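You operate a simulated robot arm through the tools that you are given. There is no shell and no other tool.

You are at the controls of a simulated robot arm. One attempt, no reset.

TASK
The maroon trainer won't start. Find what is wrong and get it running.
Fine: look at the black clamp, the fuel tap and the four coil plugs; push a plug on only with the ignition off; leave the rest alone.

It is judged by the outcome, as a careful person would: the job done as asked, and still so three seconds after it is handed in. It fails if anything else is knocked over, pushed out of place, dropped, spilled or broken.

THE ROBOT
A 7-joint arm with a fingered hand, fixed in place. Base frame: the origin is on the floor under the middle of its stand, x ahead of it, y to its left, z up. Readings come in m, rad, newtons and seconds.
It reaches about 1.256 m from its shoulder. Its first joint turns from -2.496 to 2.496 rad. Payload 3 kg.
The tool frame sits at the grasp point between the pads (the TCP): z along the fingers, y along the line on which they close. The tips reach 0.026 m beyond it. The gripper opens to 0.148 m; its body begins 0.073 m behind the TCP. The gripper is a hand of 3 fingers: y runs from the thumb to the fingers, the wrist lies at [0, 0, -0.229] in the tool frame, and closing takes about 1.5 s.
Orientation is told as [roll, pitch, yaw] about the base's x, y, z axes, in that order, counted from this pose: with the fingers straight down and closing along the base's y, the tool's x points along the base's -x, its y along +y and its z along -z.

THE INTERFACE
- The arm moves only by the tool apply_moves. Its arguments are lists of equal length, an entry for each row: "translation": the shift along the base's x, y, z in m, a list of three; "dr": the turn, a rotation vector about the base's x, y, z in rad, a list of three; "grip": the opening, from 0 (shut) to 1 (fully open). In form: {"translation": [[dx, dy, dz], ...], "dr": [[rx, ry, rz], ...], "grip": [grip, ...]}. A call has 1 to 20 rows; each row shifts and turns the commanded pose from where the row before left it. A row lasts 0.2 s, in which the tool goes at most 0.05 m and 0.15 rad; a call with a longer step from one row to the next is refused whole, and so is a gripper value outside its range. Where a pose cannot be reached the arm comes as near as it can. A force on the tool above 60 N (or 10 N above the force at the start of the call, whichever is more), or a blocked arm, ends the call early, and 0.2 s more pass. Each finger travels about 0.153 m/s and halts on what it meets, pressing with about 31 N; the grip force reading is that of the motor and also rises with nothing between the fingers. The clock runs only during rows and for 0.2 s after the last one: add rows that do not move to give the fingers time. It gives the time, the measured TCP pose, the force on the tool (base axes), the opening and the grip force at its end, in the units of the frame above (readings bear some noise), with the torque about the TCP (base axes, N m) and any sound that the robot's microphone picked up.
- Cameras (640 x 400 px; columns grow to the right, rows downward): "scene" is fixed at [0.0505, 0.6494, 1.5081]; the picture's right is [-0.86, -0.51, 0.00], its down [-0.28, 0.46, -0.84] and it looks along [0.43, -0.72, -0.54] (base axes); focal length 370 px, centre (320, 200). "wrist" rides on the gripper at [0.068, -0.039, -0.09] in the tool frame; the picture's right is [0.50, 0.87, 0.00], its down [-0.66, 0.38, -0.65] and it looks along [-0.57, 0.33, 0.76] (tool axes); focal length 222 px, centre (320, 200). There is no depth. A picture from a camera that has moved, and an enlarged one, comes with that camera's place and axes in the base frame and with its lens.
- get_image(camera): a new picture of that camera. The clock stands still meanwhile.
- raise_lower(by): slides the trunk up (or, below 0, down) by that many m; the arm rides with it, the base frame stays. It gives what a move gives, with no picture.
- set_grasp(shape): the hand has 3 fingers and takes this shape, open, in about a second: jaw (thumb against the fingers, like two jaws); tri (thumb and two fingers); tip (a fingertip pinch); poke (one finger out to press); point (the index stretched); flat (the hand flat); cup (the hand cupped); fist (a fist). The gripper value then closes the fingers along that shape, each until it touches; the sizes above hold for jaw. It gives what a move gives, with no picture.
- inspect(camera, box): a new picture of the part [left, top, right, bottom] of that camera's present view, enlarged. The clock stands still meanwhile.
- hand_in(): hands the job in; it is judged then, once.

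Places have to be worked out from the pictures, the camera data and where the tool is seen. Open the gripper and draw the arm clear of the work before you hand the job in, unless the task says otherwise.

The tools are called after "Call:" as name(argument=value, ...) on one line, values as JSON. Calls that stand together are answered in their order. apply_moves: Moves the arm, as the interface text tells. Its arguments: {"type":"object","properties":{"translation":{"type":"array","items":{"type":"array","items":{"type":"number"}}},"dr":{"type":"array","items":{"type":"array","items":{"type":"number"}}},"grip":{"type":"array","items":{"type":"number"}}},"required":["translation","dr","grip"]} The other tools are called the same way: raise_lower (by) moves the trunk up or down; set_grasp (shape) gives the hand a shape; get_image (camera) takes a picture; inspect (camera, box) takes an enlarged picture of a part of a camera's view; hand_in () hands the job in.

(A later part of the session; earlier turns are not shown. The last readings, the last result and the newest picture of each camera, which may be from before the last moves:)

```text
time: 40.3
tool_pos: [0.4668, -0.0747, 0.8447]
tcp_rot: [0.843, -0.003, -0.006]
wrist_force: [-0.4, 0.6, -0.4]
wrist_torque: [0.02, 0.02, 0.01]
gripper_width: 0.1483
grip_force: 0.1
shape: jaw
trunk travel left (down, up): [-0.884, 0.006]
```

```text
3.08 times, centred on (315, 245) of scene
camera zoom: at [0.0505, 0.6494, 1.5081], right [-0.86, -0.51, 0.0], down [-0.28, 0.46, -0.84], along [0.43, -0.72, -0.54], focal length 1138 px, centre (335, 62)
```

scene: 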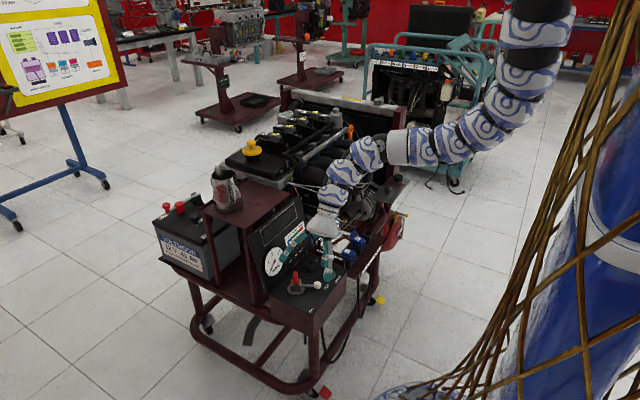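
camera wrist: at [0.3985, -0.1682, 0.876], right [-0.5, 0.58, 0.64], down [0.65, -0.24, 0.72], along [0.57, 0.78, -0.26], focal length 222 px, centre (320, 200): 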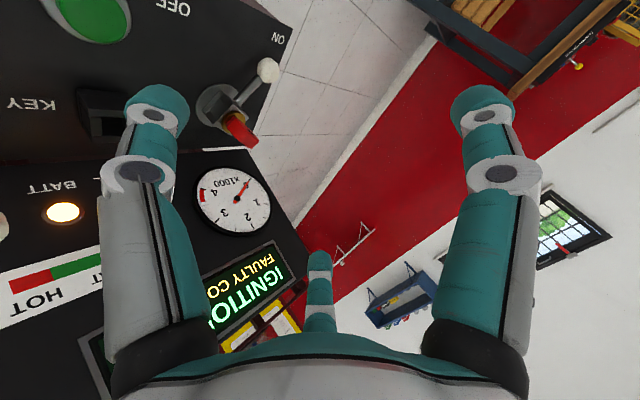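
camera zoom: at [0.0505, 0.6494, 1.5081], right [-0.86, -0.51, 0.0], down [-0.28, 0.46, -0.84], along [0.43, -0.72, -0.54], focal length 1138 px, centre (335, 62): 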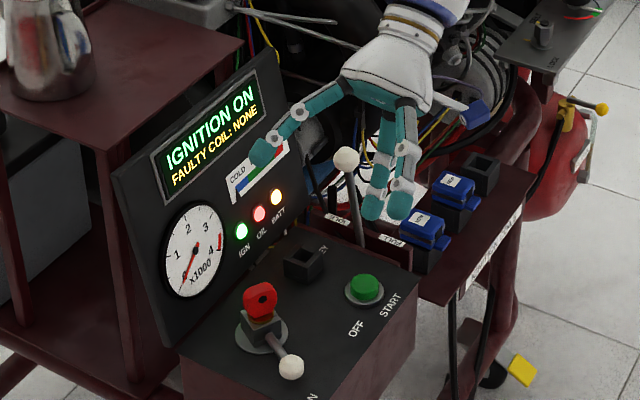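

The thumb is above START and the throttle stalk is clear of the hand. I'll descend to about 1 cm above the button.

Call:
apply_moves(translation=[[0.001, 0.003, -0.03], [0, 0, -0.03], [0, 0, -0.018]], dr=[[0, 0, 0], [0, 0, 0], [0, 0, 0]], grip=[1, 1, 1])

Call:
inspect(camera="wrist", box=[0, 0, 320, 200])

Call:
inspect(camera="scene", box=[270, 200, 390, 300])

```text
time: 41.1
tool_pos: [0.4675, -0.0721, 0.7667]
tcp_rot: [0.845, -0.004, -0.006]
wrist_force: [0.4, 0.4, 0.5]
wrist_torque: [0.01, 0.01, -0.03]
gripper_width: 0.1481
grip_force: 0.1
shape: jaw
trunk travel left (down, up): [-0.884, 0.006]
```

```text
2.00 times, centred on (160, 100) of wrist
camera zoom: at [0.3998, -0.1646, 0.7979], right [-0.5, 0.58, 0.65], down [0.65, -0.24, 0.72], along [0.57, 0.78, -0.26], focal length 444 px, centre (640, 400)
```

zoom: 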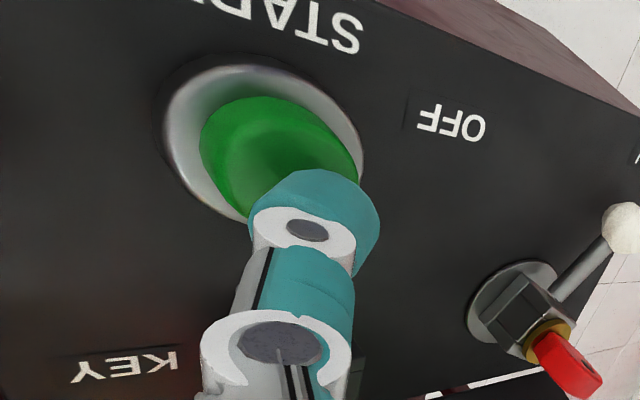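

```text
4.00 times, centred on (330, 250) of scene
camera zoom: at [0.0505, 0.6494, 1.5081], right [-0.86, -0.51, 0.0], down [-0.28, 0.46, -0.84], along [0.43, -0.72, -0.54], focal length 1480 px, centre (280, 0)
```

zoom: 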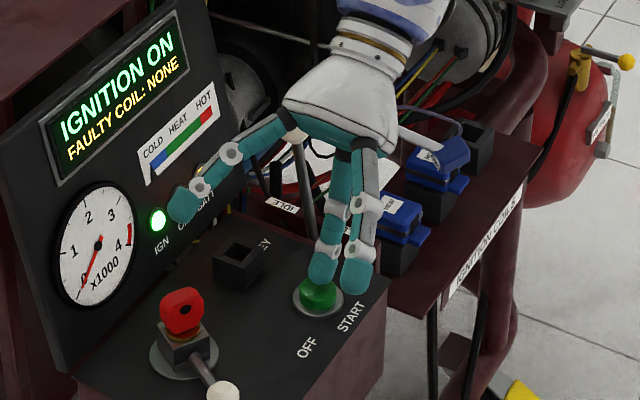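

The thumb tip is centered over the START button. I'll press down gently in small steps and hold briefly.

Call:
apply_moves(translation=[[0, 0, -0.006], [0, 0, -0.005], [0, 0, -0.004], [0, 0, -0.003], [0, 0, -0.002]], dr=[[0, 0, 0], [0, 0, 0], [0, 0, 0], [0, 0, 0], [0, 0, 0]], grip=[1, 1, 1, 1, 1])

Call:
inspect(camera="scene", box=[250, 190, 370, 300])

Call:
inspect(camera="wrist", box=[0, 0, 320, 200])

```text
time: 42.3
tool_pos: [0.4682, -0.0716, 0.7472]
tcp_rot: [0.843, -0.009, -0.008]
wrist_force: [2.5, -1.4, 13.3]
wrist_torque: [-0.64, -0.16, 0.03]
gripper_width: 0.1467
grip_force: 0.0
shape: jaw
trunk travel left (down, up): [-0.884, 0.006]
heard: click
```

```text
3.64 times, centred on (310, 245) of scene
camera zoom: at [0.0505, 0.6494, 1.5081], right [-0.86, -0.51, 0.0], down [-0.28, 0.46, -0.84], along [0.43, -0.72, -0.54], focal length 1345 px, centre (356, 36)
```

zoom: 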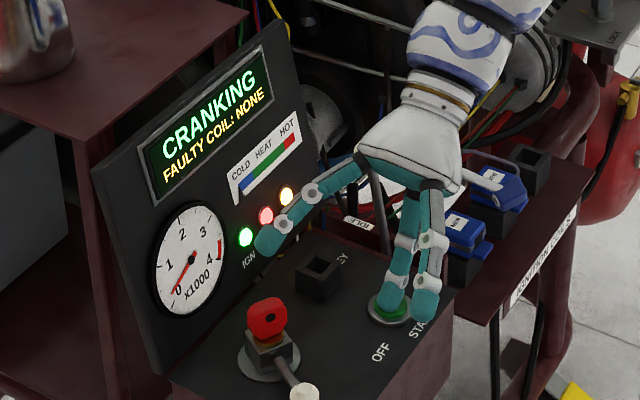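

```text
2.00 times, centred on (160, 100) of wrist
camera zoom: at [0.4006, -0.165, 0.7789], right [-0.5, 0.58, 0.64], down [0.65, -0.24, 0.72], along [0.57, 0.78, -0.26], focal length 444 px, centre (640, 400)
```

zoom: 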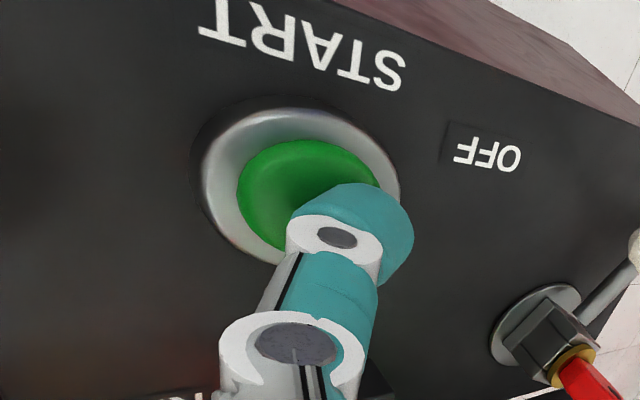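

The button clicked, the display says CRANKING and the tachometer has risen a little. I'll hold for another second and watch whether it fires.

Call:
apply_moves(translation=[[0, 0, 0], [0, 0, 0], [0, 0, 0], [0, 0, 0]], dr=[[0, 0, 0], [0, 0, 0], [0, 0, 0], [0, 0, 0]], grip=[1, 1, 1, 1])

Call:
inspect(camera="scene", box=[250, 190, 370, 300])

```text
time: 43.3
tool_pos: [0.4676, -0.072, 0.7475]
tcp_rot: [0.842, -0.005, -0.008]
wrist_force: [2.4, -1.8, 12.6]
wrist_torque: [-0.51, -0.21, 0.08]
gripper_width: 0.147
grip_force: 0.1
shape: jaw
trunk travel left (down, up): [-0.884, 0.006]
```

```text
3.64 times, centred on (310, 245) of scene
camera zoom: at [0.0505, 0.6494, 1.5081], right [-0.86, -0.51, 0.0], down [-0.28, 0.46, -0.84], along [0.43, -0.72, -0.54], focal length 1345 px, centre (356, 36)
```

zoom: 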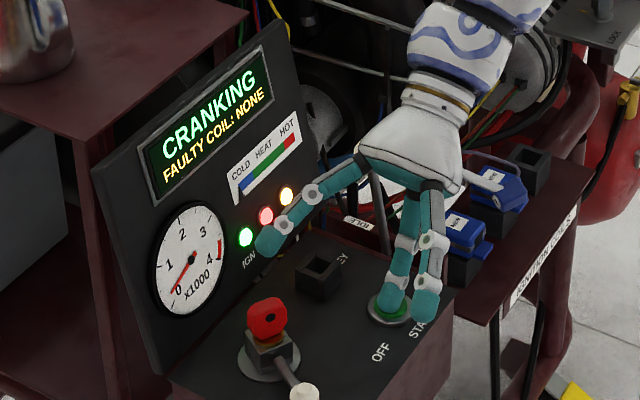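

Still cranking at low rpm. I'll hold about 1.5 s longer before concluding it isn't firing.

Call:
apply_moves(translation=[[0, 0, 0], [0, 0, 0], [0, 0, 0], [0, 0, 0], [0, 0, 0], [0, 0, 0], [0, 0, 0]], dr=[[0, 0, 0], [0, 0, 0], [0, 0, 0], [0, 0, 0], [0, 0, 0], [0, 0, 0], [0, 0, 0]], grip=[1, 1, 1, 1, 1, 1, 1])

Call:
inspect(camera="scene", box=[250, 190, 370, 300])

```text
time: 44.9
tool_pos: [0.4673, -0.0717, 0.748]
tcp_rot: [0.842, -0.005, -0.009]
wrist_force: [2.6, -1.1, 12.5]
wrist_torque: [-0.44, -0.21, 0.06]
gripper_width: 0.1471
grip_force: 0.1
shape: jaw
trunk travel left (down, up): [-0.884, 0.006]
```

```text
3.64 times, centred on (310, 245) of scene
camera zoom: at [0.0505, 0.6494, 1.5081], right [-0.86, -0.51, 0.0], down [-0.28, 0.46, -0.84], along [0.43, -0.72, -0.54], focal length 1345 px, centre (356, 36)
```

zoom: 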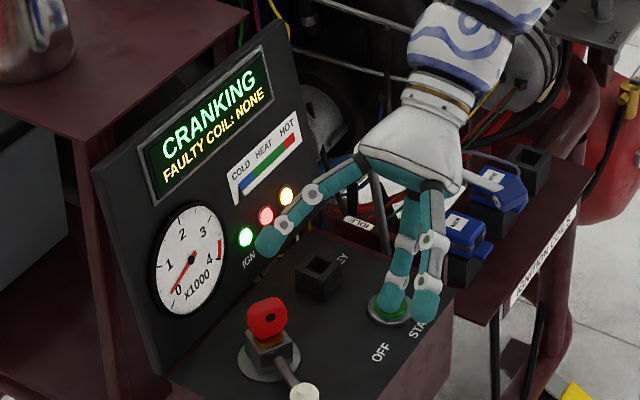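

After about 3 s it only cranks and never fires, even though the coils are fine. That means no fuel: the tap handle lying across its ports means it's shut. I'll release START and lift clear.

Call:
apply_moves(translation=[[0, 0, 0.015], [0, 0, 0.03], [0, 0, 0.04], [0, 0, 0.04], [0, 0.03, 0.04]], dr=[[0, 0, 0], [0, 0, 0], [0, 0, 0], [0, 0, 0], [0, 0, 0]], grip=[1, 1, 1, 1, 1])

Call:
inspect(camera="scene", box=[250, 190, 370, 300])

Call:
get_image(camera="scene")

```text
time: 46.1
tool_pos: [0.4662, -0.0418, 0.9128]
tcp_rot: [0.843, -0.002, -0.007]
wrist_force: [-0.4, -0.1, 1.2]
wrist_torque: [-0.03, 0.01, 0.02]
gripper_width: 0.148
grip_force: 0.1
shape: jaw
trunk travel left (down, up): [-0.884, 0.006]
```

```text
3.64 times, centred on (310, 245) of scene
camera zoom: at [0.0505, 0.6494, 1.5081], right [-0.86, -0.51, 0.0], down [-0.28, 0.46, -0.84], along [0.43, -0.72, -0.54], focal length 1345 px, centre (356, 36)
```

zoom: 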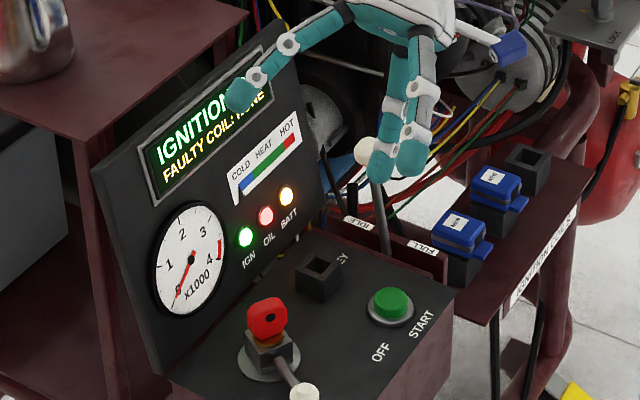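

```text
taken
```

scene: 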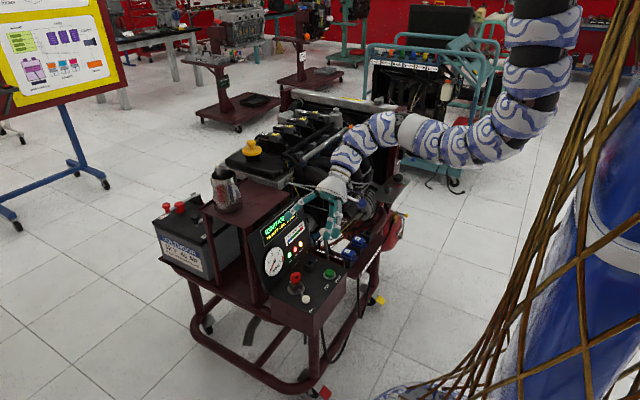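

Ignition remains on but the engine isn't running. I'll go look closely at the fuel tap again: first rise and untilt while clear.

Call:
apply_moves(translation=[[0.01, 0, 0.04], [0.01, -0.01, 0.04], [0.01, -0.03, 0.03], [0.01, -0.04, 0.02], [0.01, -0.04, 0.02], [0.01, -0.04, 0.02], [0.01, -0.04, 0.0], [0.0, -0.045, 0.0]], dr=[[0, 0, 0], [0, 0, 0], [-0.14, 0, 0], [-0.14, 0, 0], [-0.14, 0, 0], [-0.14, 0, 0], [-0.14, 0, 0], [-0.143, 0, 0]], grip=[1, 1, 1, 1, 1, 1, 1, 1])

```text
time: 47.9
tool_pos: [0.5385, -0.2872, 1.0815]
tcp_rot: [-0.001, -0.009, -0.001]
wrist_force: [0.7, 0.1, -0.4]
wrist_torque: [-0.02, 0.02, -0.02]
gripper_width: 0.148
grip_force: 0.1
shape: jaw
trunk travel left (down, up): [-0.884, 0.006]
```

Hand is vertical again. I'll follow the earlier route around the robot side of the trolley toward the tap, with yaw to -1 for the view.

Call:
apply_moves(translation=[[-0.017, -0.042, 0], [-0.017, -0.042, 0], [-0.017, -0.042, 0], [-0.017, -0.042, 0], [-0.017, -0.042, 0], [-0.017, -0.042, 0], [-0.017, -0.042, 0], [-0.017, -0.042, 0], [-0.02, -0.03, -0.03], [-0.02, -0.03, -0.03], [-0.02, -0.025, -0.03], [-0.02, -0.02, -0.035], [-0.02, -0.02, -0.04]], dr=[[0, 0, 0], [0, 0, 0], [0, 0, 0], [0, 0, -0.1], [0, 0, -0.1], [0, 0, -0.1], [0, 0, -0.1], [0, 0, -0.1], [0, 0, -0.1], [0, 0, -0.1], [0, 0, -0.1], [0, 0, -0.1], [0, 0, -0.1]], grip=[1, 1, 1, 1, 1, 1, 1, 1, 1, 1, 1, 1, 1])

Call:
get_image(camera="wrist")

```text
time: 50.7
tool_pos: [0.3004, -0.7475, 0.9169]
tcp_rot: [-0.001, -0.007, -1.002]
wrist_force: [0.5, -0.6, 0.3]
wrist_torque: [-0.02, 0.0, 0.02]
gripper_width: 0.1479
grip_force: 0.0
shape: jaw
trunk travel left (down, up): [-0.884, 0.006]
```

```text
taken
camera wrist: at [0.2309, -0.7116, 1.0061], right [0.46, 0.89, 0.0], down [0.67, -0.35, 0.66], along [0.58, -0.31, -0.75], focal length 222 px, centre (320, 200)
```

wrist: 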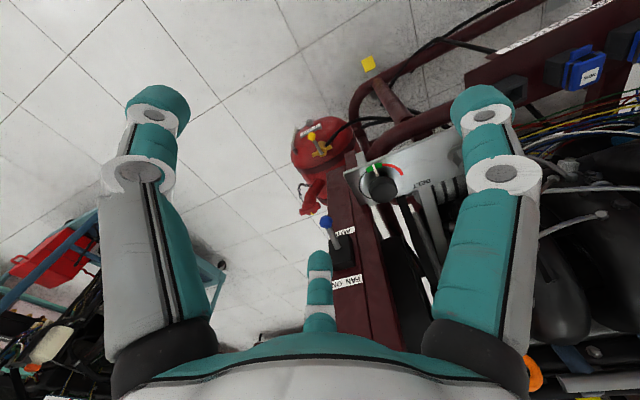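

I'll lower further and a bit outward for a closer look at the tap, keeping clear of the blue fan lever at (0.446,-0.818,0.775).

Call:
apply_moves(translation=[[-0.01, -0.01, -0.04], [-0.01, -0.01, -0.04], [-0.01, -0.01, -0.04], [0, -0.01, -0.04], [0, 0, -0.04], [0, 0, -0.04]], dr=[[0, 0, 0], [0, 0, 0], [0, 0, 0], [0, 0, 0], [0, 0, 0], [0, 0, 0]], grip=[1, 1, 1, 1, 1, 1])

Call:
get_image(camera="wrist")

Call:
inspect(camera="wrist", box=[240, 100, 420, 240])

Call:
get_image(camera="scene")

```text
time: 52.1
tool_pos: [0.2688, -0.7779, 0.758]
tcp_rot: [0.001, -0.008, -1.0]
wrist_force: [0.7, -0.3, -0.7]
wrist_torque: [0.02, -0.01, 0.02]
gripper_width: 0.1479
grip_force: 0.0
shape: jaw
out of reach, approached as far as the arm can: row 4, 5, 6
trunk travel left (down, up): [-0.884, 0.006]
```

```text
taken
camera wrist: at [0.1995, -0.7399, 0.8485], right [0.46, 0.89, 0.0], down [0.67, -0.34, 0.66], along [0.58, -0.3, -0.75], focal length 222 px, centre (320, 200)
```

wrist: 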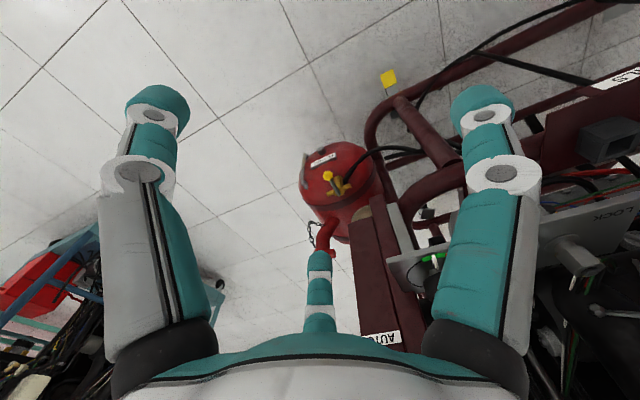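

```text
2.86 times, centred on (330, 170) of wrist
camera zoom: at [0.1995, -0.7399, 0.8485], right [0.46, 0.89, 0.0], down [0.67, -0.34, 0.66], along [0.58, -0.3, -0.75], focal length 635 px, centre (291, 286)
```

zoom: 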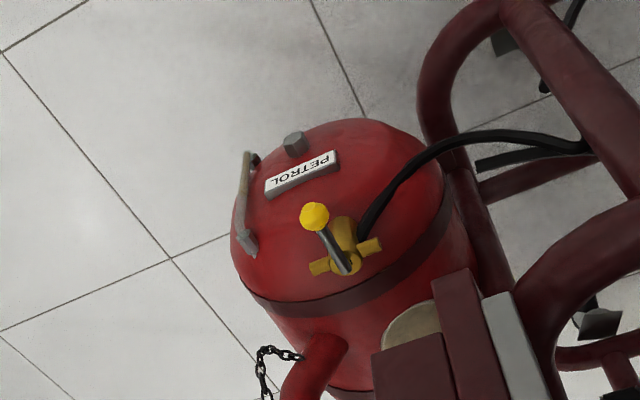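

```text
taken
```

scene: 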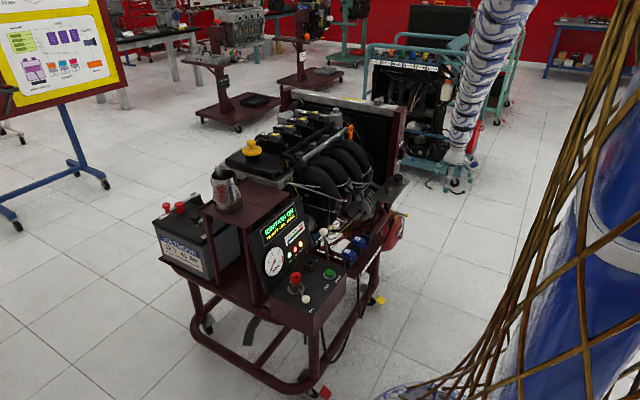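

The tap is now well triangulated: stem top (0.505,-0.846,0.453), yellow ball (0.447,-0.849,0.458), ports running ±y, so the handle is across the line, i.e. shut. The arm is at its low limit here, so I'll lower the trunk for a closer look.

Call:
raise_lower(by=-0.15)

Call:
get_image(camera="wrist")

Call:
inspect(camera="wrist", box=[260, 60, 420, 200])

```text
time: 53.8
tool_pos: [0.268, -0.7758, 0.6081]
tcp_rot: [-0.001, -0.007, -1.002]
wrist_force: [0.7, -0.8, 0.2]
wrist_torque: [0.0, 0.0, 0.0]
gripper_width: 0.1479
grip_force: 0.1
shape: jaw
trunk travel left (down, up): [-0.734, 0.156]
```

```text
taken
camera wrist: at [0.1992, -0.7398, 0.6985], right [0.46, 0.89, 0.0], down [0.67, -0.34, 0.66], along [0.58, -0.31, -0.75], focal length 222 px, centre (320, 200)
```

wrist: 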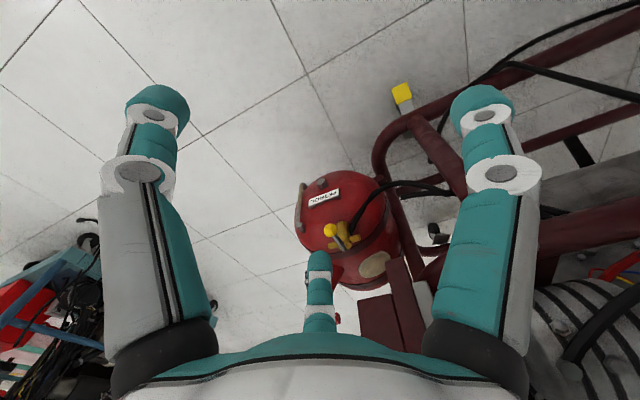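

```text
2.86 times, centred on (340, 130) of wrist
camera zoom: at [0.1992, -0.7398, 0.6985], right [0.46, 0.89, 0.0], down [0.67, -0.34, 0.66], along [0.58, -0.31, -0.75], focal length 635 px, centre (263, 400)
```

zoom: 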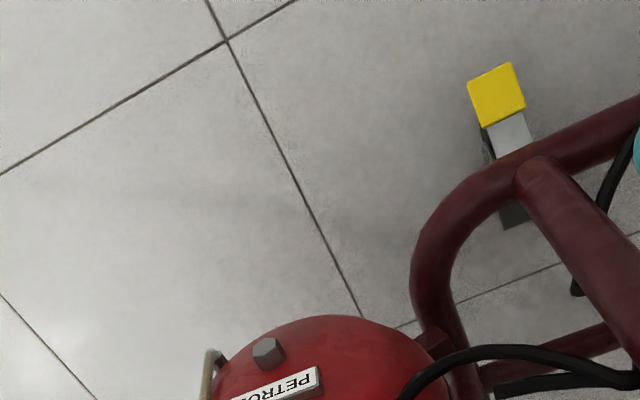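

Call:
inspect(camera="wrist", box=[270, 160, 450, 300])

Call:
inspect(camera="wrist", box=[300, 190, 390, 260])

```text
2.86 times, centred on (360, 230) of wrist
camera zoom: at [0.1992, -0.7398, 0.6985], right [0.46, 0.89, 0.0], down [0.67, -0.34, 0.66], along [0.58, -0.31, -0.75], focal length 635 px, centre (206, 114)
```

zoom: 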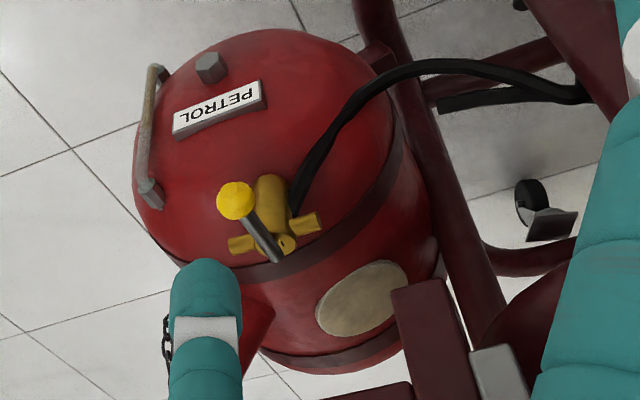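

```text
5.71 times, centred on (345, 225) of wrist
camera zoom: at [0.1992, -0.7398, 0.6985], right [0.46, 0.89, 0.0], down [0.67, -0.34, 0.66], along [0.58, -0.31, -0.75], focal length 1269 px, centre (177, 57)
```

zoom: 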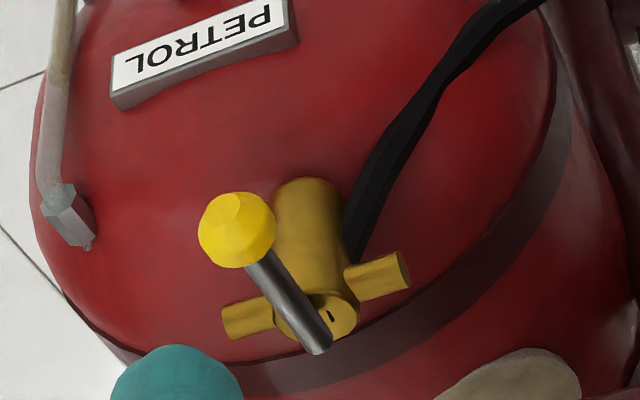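

The tap handle is clearly across its ports (shut), and the space on the -y side is free. I'll close the fingers into a compact tip, raise the hand a bit relative to the trunk, then lower the trunk more so the arm can comfortably reach the ball from the robot side.

Call:
apply_moves(translation=[[0, 0, 0.04], [0, 0, 0.04], [0, 0, 0.04], [0, 0, 0.04], [0, 0, 0.04], [-0.01, 0, 0.04]], dr=[[0, 0, 0.14], [0, 0, 0.14], [0, 0, 0.14], [0, 0, 0.14], [0, 0, 0.14], [0, 0, 0.14]], grip=[0.5, 0, 0, 0, 0, 0])

Call:
raise_lower(by=-0.25)

```text
time: 55.2
tool_pos: [0.2577, -0.7759, 0.8509]
tcp_rot: [-0.001, -0.008, -0.159]
wrist_force: [-0.6, 0.8, 1.0]
wrist_torque: [-0.02, -0.02, 0.02]
gripper_width: 0.0002
grip_force: 31.0
shape: jaw
trunk travel left (down, up): [-0.734, 0.156]
```

```text
time: 57.8
tool_pos: [0.2571, -0.7751, 0.5998]
tcp_rot: [0.001, -0.007, -0.162]
wrist_force: [0.1, 0.8, 0.4]
wrist_torque: [0.0, 0.0, 0.0]
gripper_width: 0.0
grip_force: 30.6
shape: jaw
trunk travel left (down, up): [-0.484, 0.406]
```

Now I'll yaw to 0.52 and tilt the hand toward +x, drawing near the tap but still well short of the ball.

Call:
apply_moves(translation=[[0.01, 0, 0], [0.01, 0, 0], [0.01, 0, 0], [0.01, 0, 0], [0.01, 0, 0], [0.01, 0, 0], [0.01, 0, 0], [0.01, 0, 0], [0.01, 0, 0], [0.01, 0, 0]], dr=[[0, 0, 0.137], [0, 0, 0.137], [0, 0, 0.137], [0, 0, 0.137], [0, 0, 0.137], [0, -0.14, 0], [0, -0.14, 0], [0, -0.14, 0], [0, -0.14, 0], [0, -0.14, 0]], grip=[0, 0, 0, 0, 0, 0, 0, 0, 0, 0])

Call:
get_image(camera="wrist")

Call:
get_image(camera="scene")

```text
time: 60.0
tool_pos: [0.3182, -0.77, 0.6046]
tcp_rot: [-0.095, -0.193, 0.46]
wrist_force: [0.0, -0.4, -0.5]
wrist_torque: [0.03, -0.02, 0.0]
gripper_width: 0.0002
grip_force: 31.0
shape: jaw
out of reach, approached as far as the arm can: row 5, 6, 7, 8, 9, 10
trunk travel left (down, up): [-0.484, 0.406]
```

```text
taken
camera wrist: at [0.2566, -0.8338, 0.6836], right [-0.81, 0.56, -0.18], down [0.27, 0.63, 0.73], along [0.52, 0.54, -0.66], focal length 222 px, centre (320, 200)
```

wrist: 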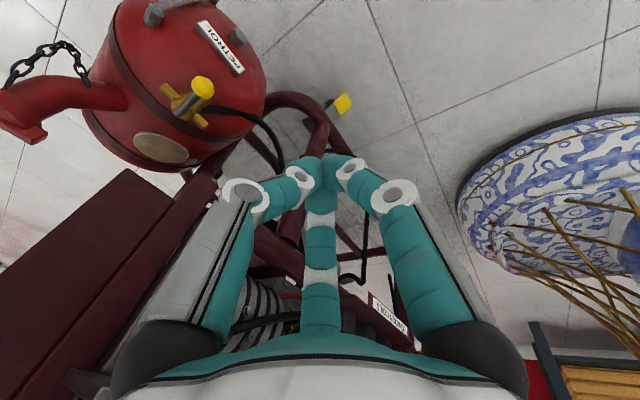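

```text
taken
```

scene: 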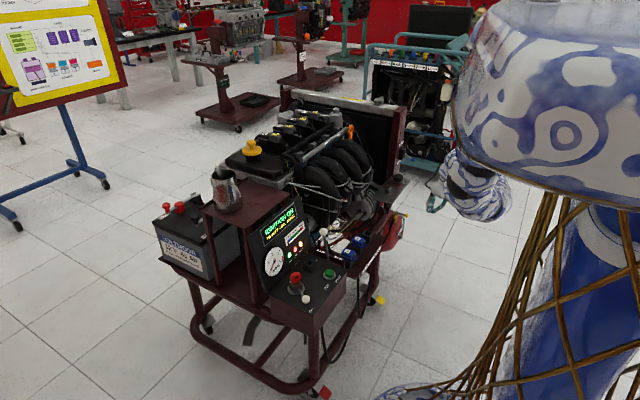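

This yaw runs into a wrist limit here. I'll return the yaw toward -1.0 (which worked earlier) and then try tilting again.

Call:
apply_moves(translation=[[0, 0, 0], [0, 0, 0], [0, 0, 0], [0, 0, 0], [0, 0, 0], [0, 0, 0], [0, 0, 0], [0, 0, 0], [0, 0, 0], [0, 0, 0]], dr=[[0, 0, -0.14], [0, 0, -0.14], [0, 0, -0.14], [0, 0, -0.14], [0, 0, -0.14], [0, 0, -0.14], [0, 0, -0.14], [0, 0, -0.14], [0, 0, -0.14], [0, 0, -0.14]], grip=[0, 0, 0, 0, 0, 0, 0, 0, 0, 0])

```text
time: 62.2
tool_pos: [0.3194, -0.7689, 0.6054]
tcp_rot: [-0.094, -0.195, -0.94]
wrist_force: [0.3, -0.9, -0.2]
wrist_torque: [0.02, 0.0, -0.01]
gripper_width: 0.0
grip_force: 31.1
shape: jaw
trunk travel left (down, up): [-0.484, 0.406]
```

Yaw is now -0.94 without limits. I'll tilt toward +x from here.

Call:
apply_moves(translation=[[0, 0, 0], [0, 0, 0], [0, 0, 0], [0, 0, 0]], dr=[[0, -0.14, 0], [0, -0.14, 0], [0, -0.14, 0], [0, -0.14, 0]], grip=[0, 0, 0, 0])

Call:
get_image(camera="wrist")

```text
time: 63.2
tool_pos: [0.3197, -0.7685, 0.6044]
tcp_rot: [0.413, -0.492, -1.115]
wrist_force: [-0.2, 0.9, -0.1]
wrist_torque: [0.0, 0.02, -0.03]
gripper_width: 0.0
grip_force: 30.9
shape: jaw
trunk travel left (down, up): [-0.484, 0.406]
```

```text
taken
camera wrist: at [0.2143, -0.7195, 0.6321], right [0.45, 0.89, 0.07], down [0.17, -0.16, 0.97], along [0.88, -0.42, -0.23], focal length 222 px, centre (320, 200)
```

wrist: 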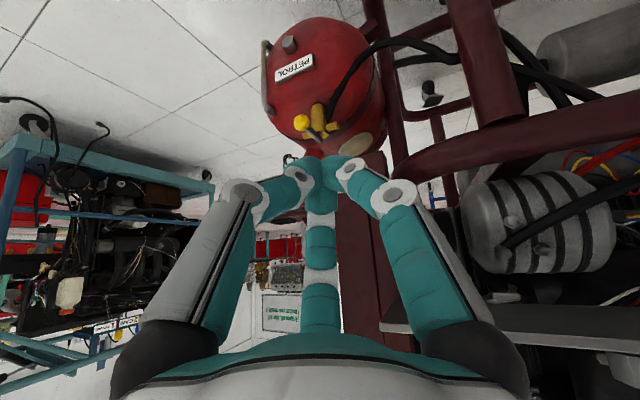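

The tilt works at this yaw: the tool now points (0.56,-0.22,-0.81). The ball ray agrees with (0.447,-0.848,0.460). I'll zoom for a closer check of the tap's surroundings.

Call:
inspect(camera="wrist", box=[250, 60, 410, 190])

Call:
inspect(camera="wrist", box=[280, 95, 350, 155])

```text
3.08 times, centred on (330, 125) of wrist
camera zoom: at [0.2143, -0.7195, 0.6321], right [0.45, 0.89, 0.07], down [0.17, -0.16, 0.97], along [0.88, -0.42, -0.23], focal length 684 px, centre (289, 431)
```

zoom: 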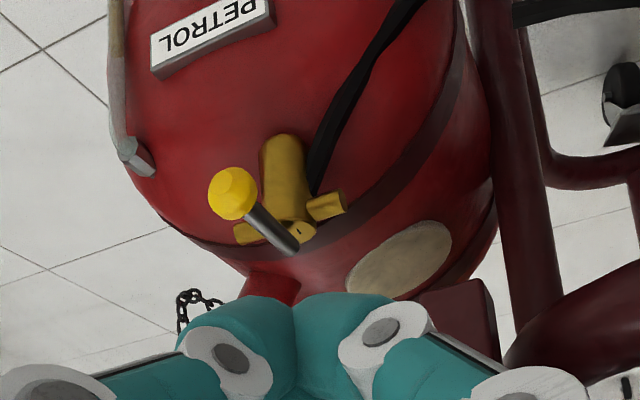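

```text
6.67 times, centred on (315, 125) of wrist
camera zoom: at [0.2143, -0.7195, 0.6321], right [0.45, 0.89, 0.07], down [0.17, -0.16, 0.97], along [0.88, -0.42, -0.23], focal length 1481 px, centre (353, 700)
```

zoom: 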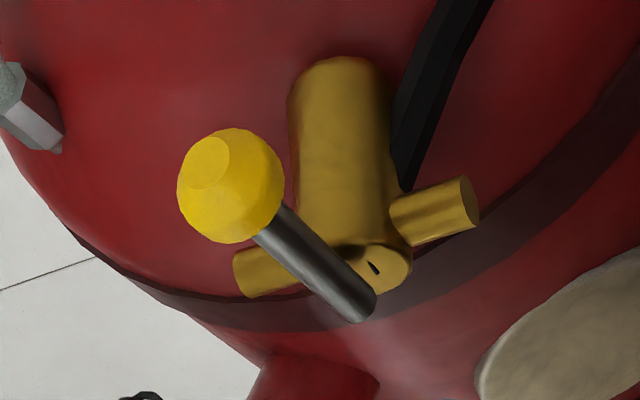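

The tap body is vertical from z≈0.40 to 0.45, ball at (0.447,-0.848,0.46), and the radiator post ends at z≈0.55 behind it. I'll bring the closed fingertips to the +y side of the ball, approaching from the robot side.

Call:
apply_moves(translation=[[0.015, -0.005, -0.028], [0.015, -0.005, -0.028], [0.015, -0.005, -0.028], [0.02, -0.005, -0.015]], dr=[[0, 0, 0], [0, 0, 0], [0, 0, 0], [0, 0, 0]], grip=[0, 0, 0, 0])

Call:
get_image(camera="wrist")

Call:
inspect(camera="scene", box=[350, 150, 470, 270])

```text
time: 64.2
tool_pos: [0.3847, -0.7892, 0.5044]
tcp_rot: [0.414, -0.492, -1.115]
wrist_force: [0.2, 0.3, 0.2]
wrist_torque: [0.02, 0.05, 0.02]
gripper_width: 0.0
grip_force: 31.2
shape: jaw
trunk travel left (down, up): [-0.484, 0.406]
```

```text
taken
camera wrist: at [0.2789, -0.739, 0.5325], right [0.45, 0.89, 0.07], down [0.18, -0.16, 0.97], along [0.88, -0.42, -0.23], focal length 222 px, centre (320, 200)
```

wrist: 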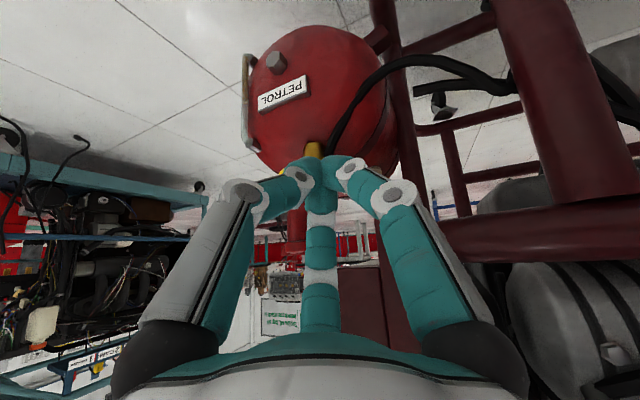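

```text
3.33 times, centred on (410, 210) of scene
camera zoom: at [0.0505, 0.6494, 1.5081], right [-0.86, -0.51, 0.0], down [-0.28, 0.46, -0.84], along [0.43, -0.72, -0.54], focal length 1233 px, centre (20, 167)
```

zoom: 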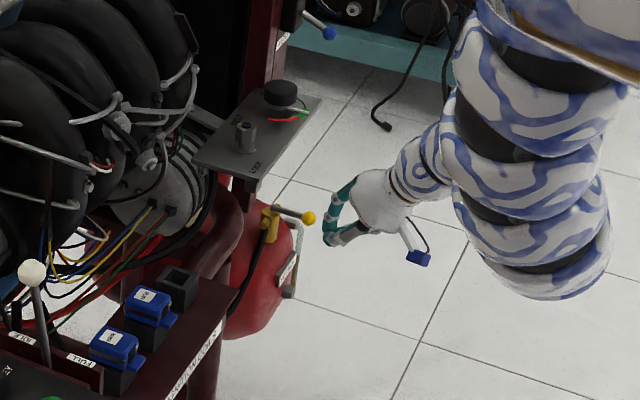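

The closed tip is beside the ball on the robot side. I'll slide it in to the ball's +y side at ball height (TCP ≈ (0.44,-0.80,0.468)).

Call:
apply_moves(translation=[[0.02, 0.0, -0.015], [0.02, -0.003, -0.012], [0.015, -0.005, -0.01]], dr=[[0, 0, 0], [0, 0, 0], [0, 0, 0]], grip=[0, 0, 0])

Call:
get_image(camera="wrist")

Call:
inspect(camera="scene", box=[380, 180, 450, 240])

```text
time: 65.0
tool_pos: [0.4385, -0.7974, 0.4688]
tcp_rot: [0.412, -0.49, -1.115]
wrist_force: [0.3, -0.7, -0.6]
wrist_torque: [-0.03, -0.01, 0.03]
gripper_width: 0.0001
grip_force: 30.7
shape: jaw
trunk travel left (down, up): [-0.484, 0.406]
```

```text
taken
camera wrist: at [0.3343, -0.7475, 0.4962], right [0.44, 0.89, 0.07], down [0.18, -0.16, 0.97], along [0.88, -0.42, -0.23], focal length 222 px, centre (320, 200)
```

wrist: 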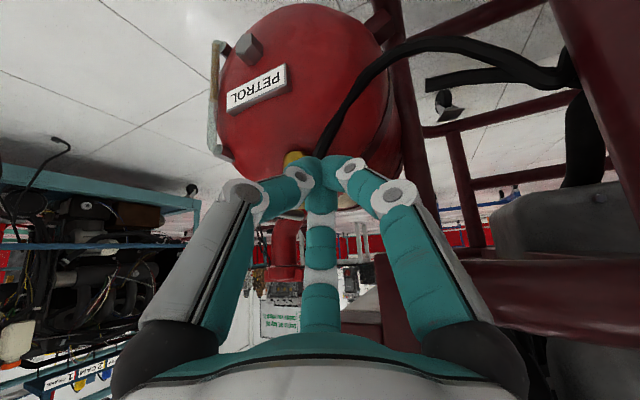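

```text
6.67 times, centred on (415, 210) of scene
camera zoom: at [0.0505, 0.6494, 1.5081], right [-0.86, -0.51, 0.0], down [-0.28, 0.46, -0.84], along [0.43, -0.72, -0.54], focal length 2466 px, centre (-313, 133)
```

zoom: 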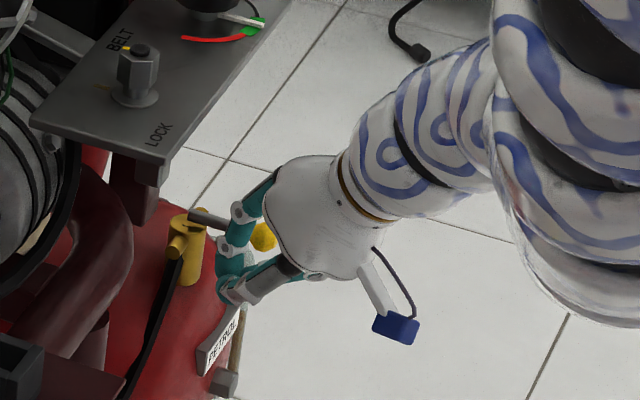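

The ball and rod are just behind the fingertips (on the -y side) with no contact yet. I'll push gently toward -y in small steps and see whether the handle turns.

Call:
apply_moves(translation=[[0, -0.007, 0], [0, -0.006, 0], [0, -0.005, 0], [0, -0.004, 0], [0, -0.004, 0]], dr=[[0, 0, 0], [0, 0, 0], [0, 0, 0], [0, 0, 0], [0, 0, 0]], grip=[0, 0, 0, 0, 0])

Call:
inspect(camera="scene", box=[380, 180, 450, 240])

Call:
get_image(camera="wrist")

```text
time: 66.2
tool_pos: [0.439, -0.824, 0.4678]
tcp_rot: [0.412, -0.489, -1.114]
wrist_force: [-0.1, -0.1, -0.1]
wrist_torque: [-0.01, 0.0, -0.03]
gripper_width: 0.0
grip_force: 30.8
shape: jaw
trunk travel left (down, up): [-0.484, 0.406]
```

```text
6.67 times, centred on (415, 210) of scene
camera zoom: at [0.0505, 0.6494, 1.5081], right [-0.86, -0.51, 0.0], down [-0.28, 0.46, -0.84], along [0.43, -0.72, -0.54], focal length 2466 px, centre (-313, 133)
```

zoom: 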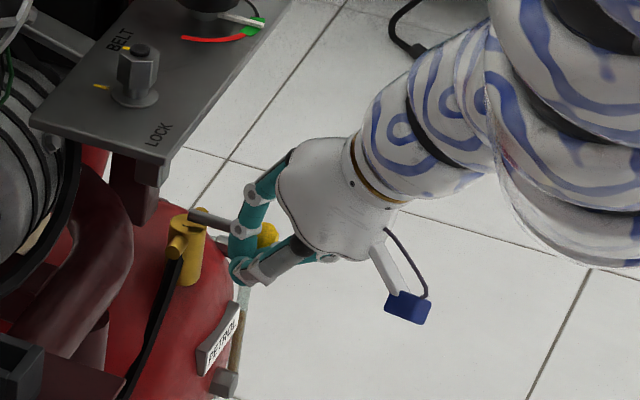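

```text
taken
camera wrist: at [0.3341, -0.7736, 0.4966], right [0.45, 0.89, 0.07], down [0.17, -0.16, 0.97], along [0.88, -0.42, -0.23], focal length 222 px, centre (320, 200)
```

wrist: 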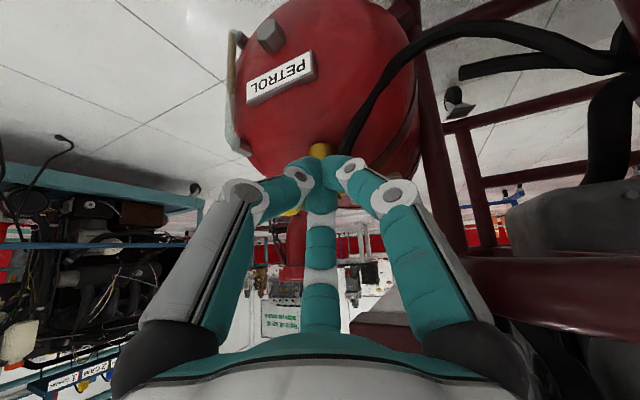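

No contact force yet; the ball seems unmoved. I'll continue with small -y steps.

Call:
apply_moves(translation=[[0, -0.004, 0], [0, -0.004, 0], [0, -0.004, 0]], dr=[[0, 0, 0], [0, 0, 0], [0, 0, 0]], grip=[0, 0, 0])

Call:
inspect(camera="scene", box=[390, 190, 430, 230])

Call:
inspect(camera="wrist", box=[220, 120, 420, 260])

```text
time: 67.0
tool_pos: [0.4383, -0.8344, 0.4684]
tcp_rot: [0.412, -0.491, -1.113]
wrist_force: [1.9, 0.8, 0.4]
wrist_torque: [0.03, -0.04, 0.07]
gripper_width: 0.0001
grip_force: 31.3
shape: jaw
trunk travel left (down, up): [-0.484, 0.406]
```

```text
10.00 times, centred on (410, 210) of scene
camera zoom: at [0.0505, 0.6494, 1.5081], right [-0.86, -0.51, 0.0], down [-0.28, 0.46, -0.84], along [0.43, -0.72, -0.54], focal length 3700 px, centre (-580, 100)
```

zoom: 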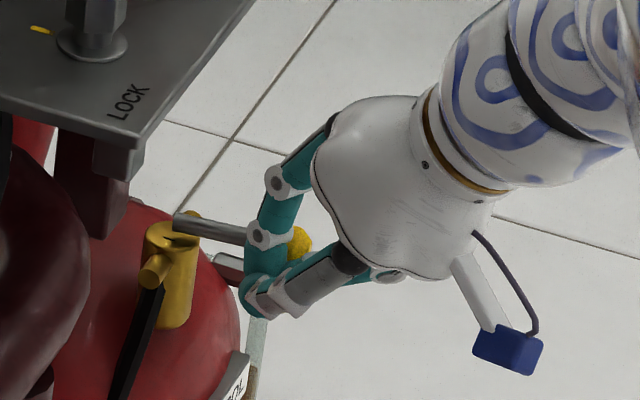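

```text
2.86 times, centred on (320, 190) of wrist
camera zoom: at [0.3344, -0.7847, 0.4959], right [0.45, 0.89, 0.07], down [0.17, -0.16, 0.97], along [0.88, -0.42, -0.23], focal length 635 px, centre (320, 229)
```

zoom: 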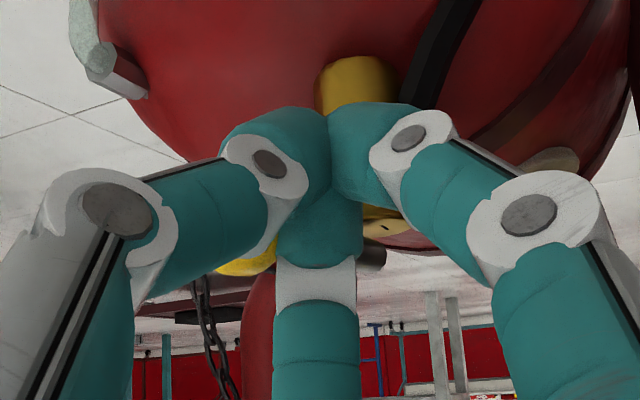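

The ball has shifted about 14 mm toward -y with very little force, so the tap does turn this way. I'll follow its arc further: more -y, then blending in +x.

Call:
apply_moves(translation=[[0, -0.008, 0], [0, -0.008, 0], [0, -0.008, 0], [0, -0.008, 0], [0.003, -0.007, 0], [0.003, -0.007, 0], [0.004, -0.006, 0]], dr=[[0, 0, 0], [0, 0, 0], [0, 0, 0], [0, 0, 0], [0, 0, 0], [0, 0, 0], [0, 0, 0]], grip=[0, 0, 0, 0, 0, 0, 0])

Call:
inspect(camera="scene", box=[390, 190, 430, 230])

Call:
inspect(camera="wrist", box=[220, 120, 420, 260])

```text
time: 68.6
tool_pos: [0.4432, -0.8798, 0.4681]
tcp_rot: [0.411, -0.488, -1.11]
wrist_force: [-0.3, -0.1, -0.5]
wrist_torque: [0.02, -0.01, 0.01]
gripper_width: 0.0004
grip_force: 30.9
shape: jaw
out of reach, approached as far as the arm can: row 7
trunk travel left (down, up): [-0.484, 0.406]
```

```text
10.00 times, centred on (410, 210) of scene
camera zoom: at [0.0505, 0.6494, 1.5081], right [-0.86, -0.51, 0.0], down [-0.28, 0.46, -0.84], along [0.43, -0.72, -0.54], focal length 3700 px, centre (-580, 100)
```

zoom: 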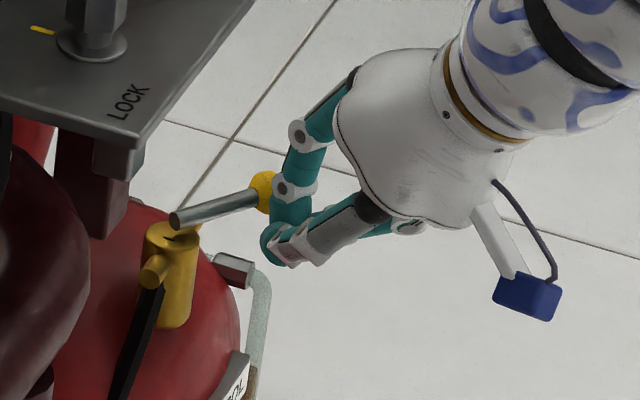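

```text
2.86 times, centred on (320, 190) of wrist
camera zoom: at [0.3389, -0.83, 0.4964], right [0.44, 0.89, 0.07], down [0.18, -0.16, 0.97], along [0.88, -0.42, -0.23], focal length 635 px, centre (320, 229)
```

zoom: 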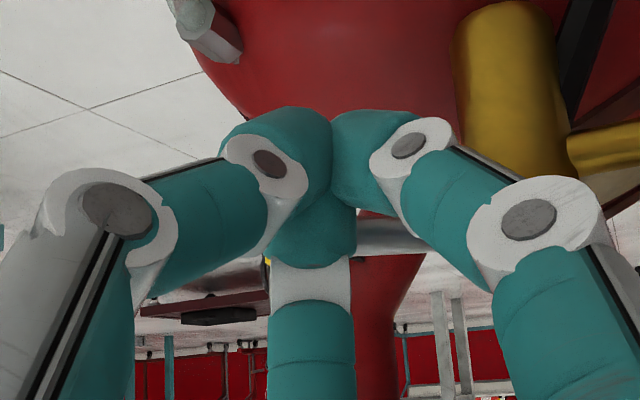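

The handle has turned about 68° toward the line of the ports; I hit the arm's reach limit just short. I'll back off toward -x, raise the hand, lower the trunk by 0.2, and come back to finish the last 20°.

Call:
apply_moves(translation=[[-0.025, 0, 0], [-0.025, 0, 0.01], [-0.02, 0, 0.04], [-0.02, 0, 0.04], [-0.01, 0, 0.04], [0, 0, 0.04], [0, 0, 0.03]], dr=[[0, 0, 0], [0, 0, 0], [0, 0, 0], [0, 0, 0], [0, 0, 0], [0, 0, 0], [0, 0, 0]], grip=[0, 0, 0, 0, 0, 0, 0])

Call:
raise_lower(by=-0.2)

Call:
get_image(camera="wrist")

Call:
inspect(camera="scene", box=[380, 180, 440, 240])

```text
time: 70.2
tool_pos: [0.343, -0.8847, 0.6638]
tcp_rot: [0.412, -0.491, -1.113]
wrist_force: [0.9, -0.8, 0.5]
wrist_torque: [0.02, 0.02, 0.01]
gripper_width: 0.0
grip_force: 31.1
shape: jaw
out of reach, approached as far as the arm can: row 7
trunk travel left (down, up): [-0.484, 0.406]
```

```text
time: 72.4
tool_pos: [0.3431, -0.8858, 0.4648]
tcp_rot: [0.412, -0.49, -1.113]
wrist_force: [1.1, -0.7, 0.7]
wrist_torque: [0.01, 0.0, 0.0]
gripper_width: 0.0
grip_force: 30.7
shape: jaw
trunk travel left (down, up): [-0.284, 0.606]
```

```text
taken
camera wrist: at [0.2387, -0.8351, 0.4922], right [0.45, 0.89, 0.07], down [0.17, -0.16, 0.97], along [0.88, -0.42, -0.23], focal length 222 px, centre (320, 200)
```

wrist: 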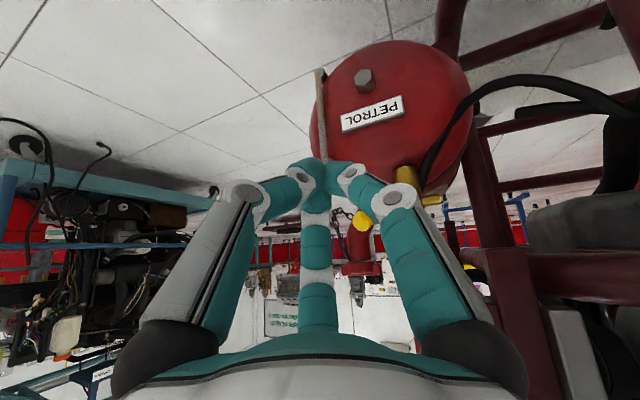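

```text
6.67 times, centred on (410, 210) of scene
camera zoom: at [0.0505, 0.6494, 1.5081], right [-0.86, -0.51, 0.0], down [-0.28, 0.46, -0.84], along [0.43, -0.72, -0.54], focal length 2466 px, centre (-280, 133)
```

zoom: 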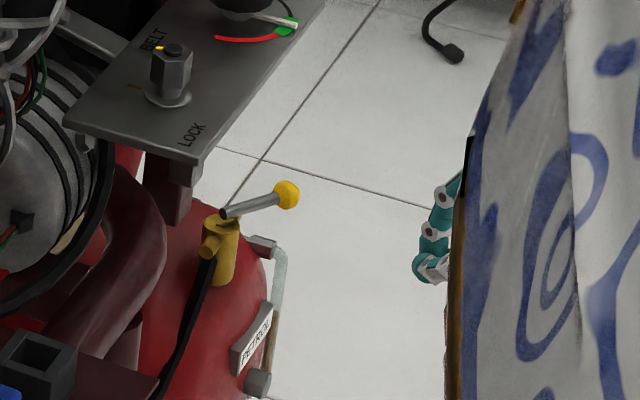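

The ball is now at (0.472,-0.898,0.46), about 56° turned, and it stays there. With the trunk lower I have reach again, so I'll come back in and push it along the rest of its arc.

Call:
apply_moves(translation=[[0.03, 0.002, 0.002], [0.035, 0.003, 0.001], [0.025, 0, 0], [0.008, -0.003, 0], [0.008, -0.009, 0]], dr=[[0, 0, 0], [0, 0, 0], [0, 0, 0], [0, 0, 0], [0, 0, 0]], grip=[0, 0, 0, 0, 0])

Call:
get_image(camera="wrist")

Call:
inspect(camera="scene", box=[380, 180, 440, 240])

```text
time: 73.6
tool_pos: [0.4496, -0.8911, 0.4691]
tcp_rot: [0.412, -0.492, -1.117]
wrist_force: [-0.5, -0.7, 0.5]
wrist_torque: [-0.02, 0.01, 0.0]
gripper_width: 0.0
grip_force: 31.2
shape: jaw
trunk travel left (down, up): [-0.284, 0.606]
```

```text
taken
camera wrist: at [0.3445, -0.8418, 0.4955], right [0.45, 0.89, 0.07], down [0.17, -0.16, 0.97], along [0.88, -0.42, -0.23], focal length 222 px, centre (320, 200)
```

wrist: 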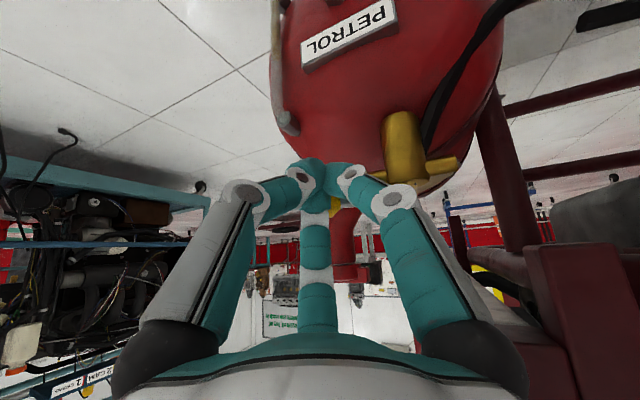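

```text
6.67 times, centred on (410, 210) of scene
camera zoom: at [0.0505, 0.6494, 1.5081], right [-0.86, -0.51, 0.0], down [-0.28, 0.46, -0.84], along [0.43, -0.72, -0.54], focal length 2466 px, centre (-280, 133)
```

zoom: 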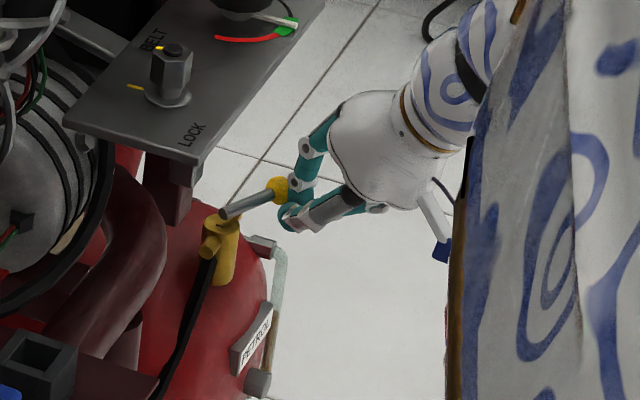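

The handle is now about 72° round. I'll continue along the arc, mostly +x now.

Call:
apply_moves(translation=[[0.005, -0.005, 0], [0.006, -0.005, 0], [0.005, -0.003, 0], [0.005, -0.003, 0]], dr=[[0, 0, 0], [0, 0, 0], [0, 0, 0], [0, 0, 0]], grip=[0, 0, 0, 0])

Call:
get_image(camera="wrist")

Call:
inspect(camera="scene", box=[380, 180, 440, 240])

```text
time: 74.6
tool_pos: [0.4703, -0.9086, 0.4682]
tcp_rot: [0.412, -0.491, -1.114]
wrist_force: [-0.5, -0.9, 0.5]
wrist_torque: [0.0, 0.01, -0.01]
gripper_width: 0.0002
grip_force: 30.6
shape: jaw
trunk travel left (down, up): [-0.284, 0.606]
```

```text
taken
camera wrist: at [0.3657, -0.8581, 0.4953], right [0.45, 0.89, 0.07], down [0.18, -0.16, 0.97], along [0.88, -0.42, -0.23], focal length 222 px, centre (320, 200)
```

wrist: 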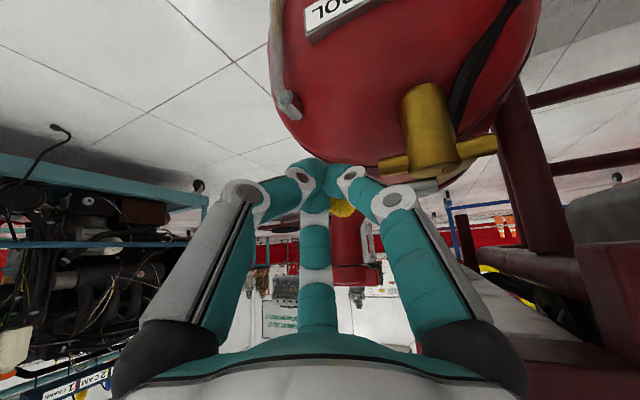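

```text
6.67 times, centred on (410, 210) of scene
camera zoom: at [0.0505, 0.6494, 1.5081], right [-0.86, -0.51, 0.0], down [-0.28, 0.46, -0.84], along [0.43, -0.72, -0.54], focal length 2466 px, centre (-280, 133)
```

zoom: 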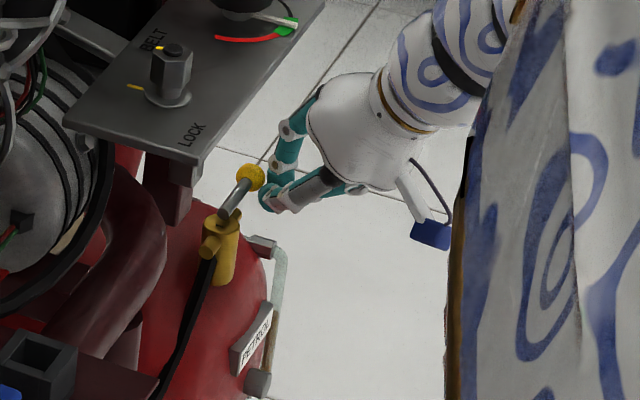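

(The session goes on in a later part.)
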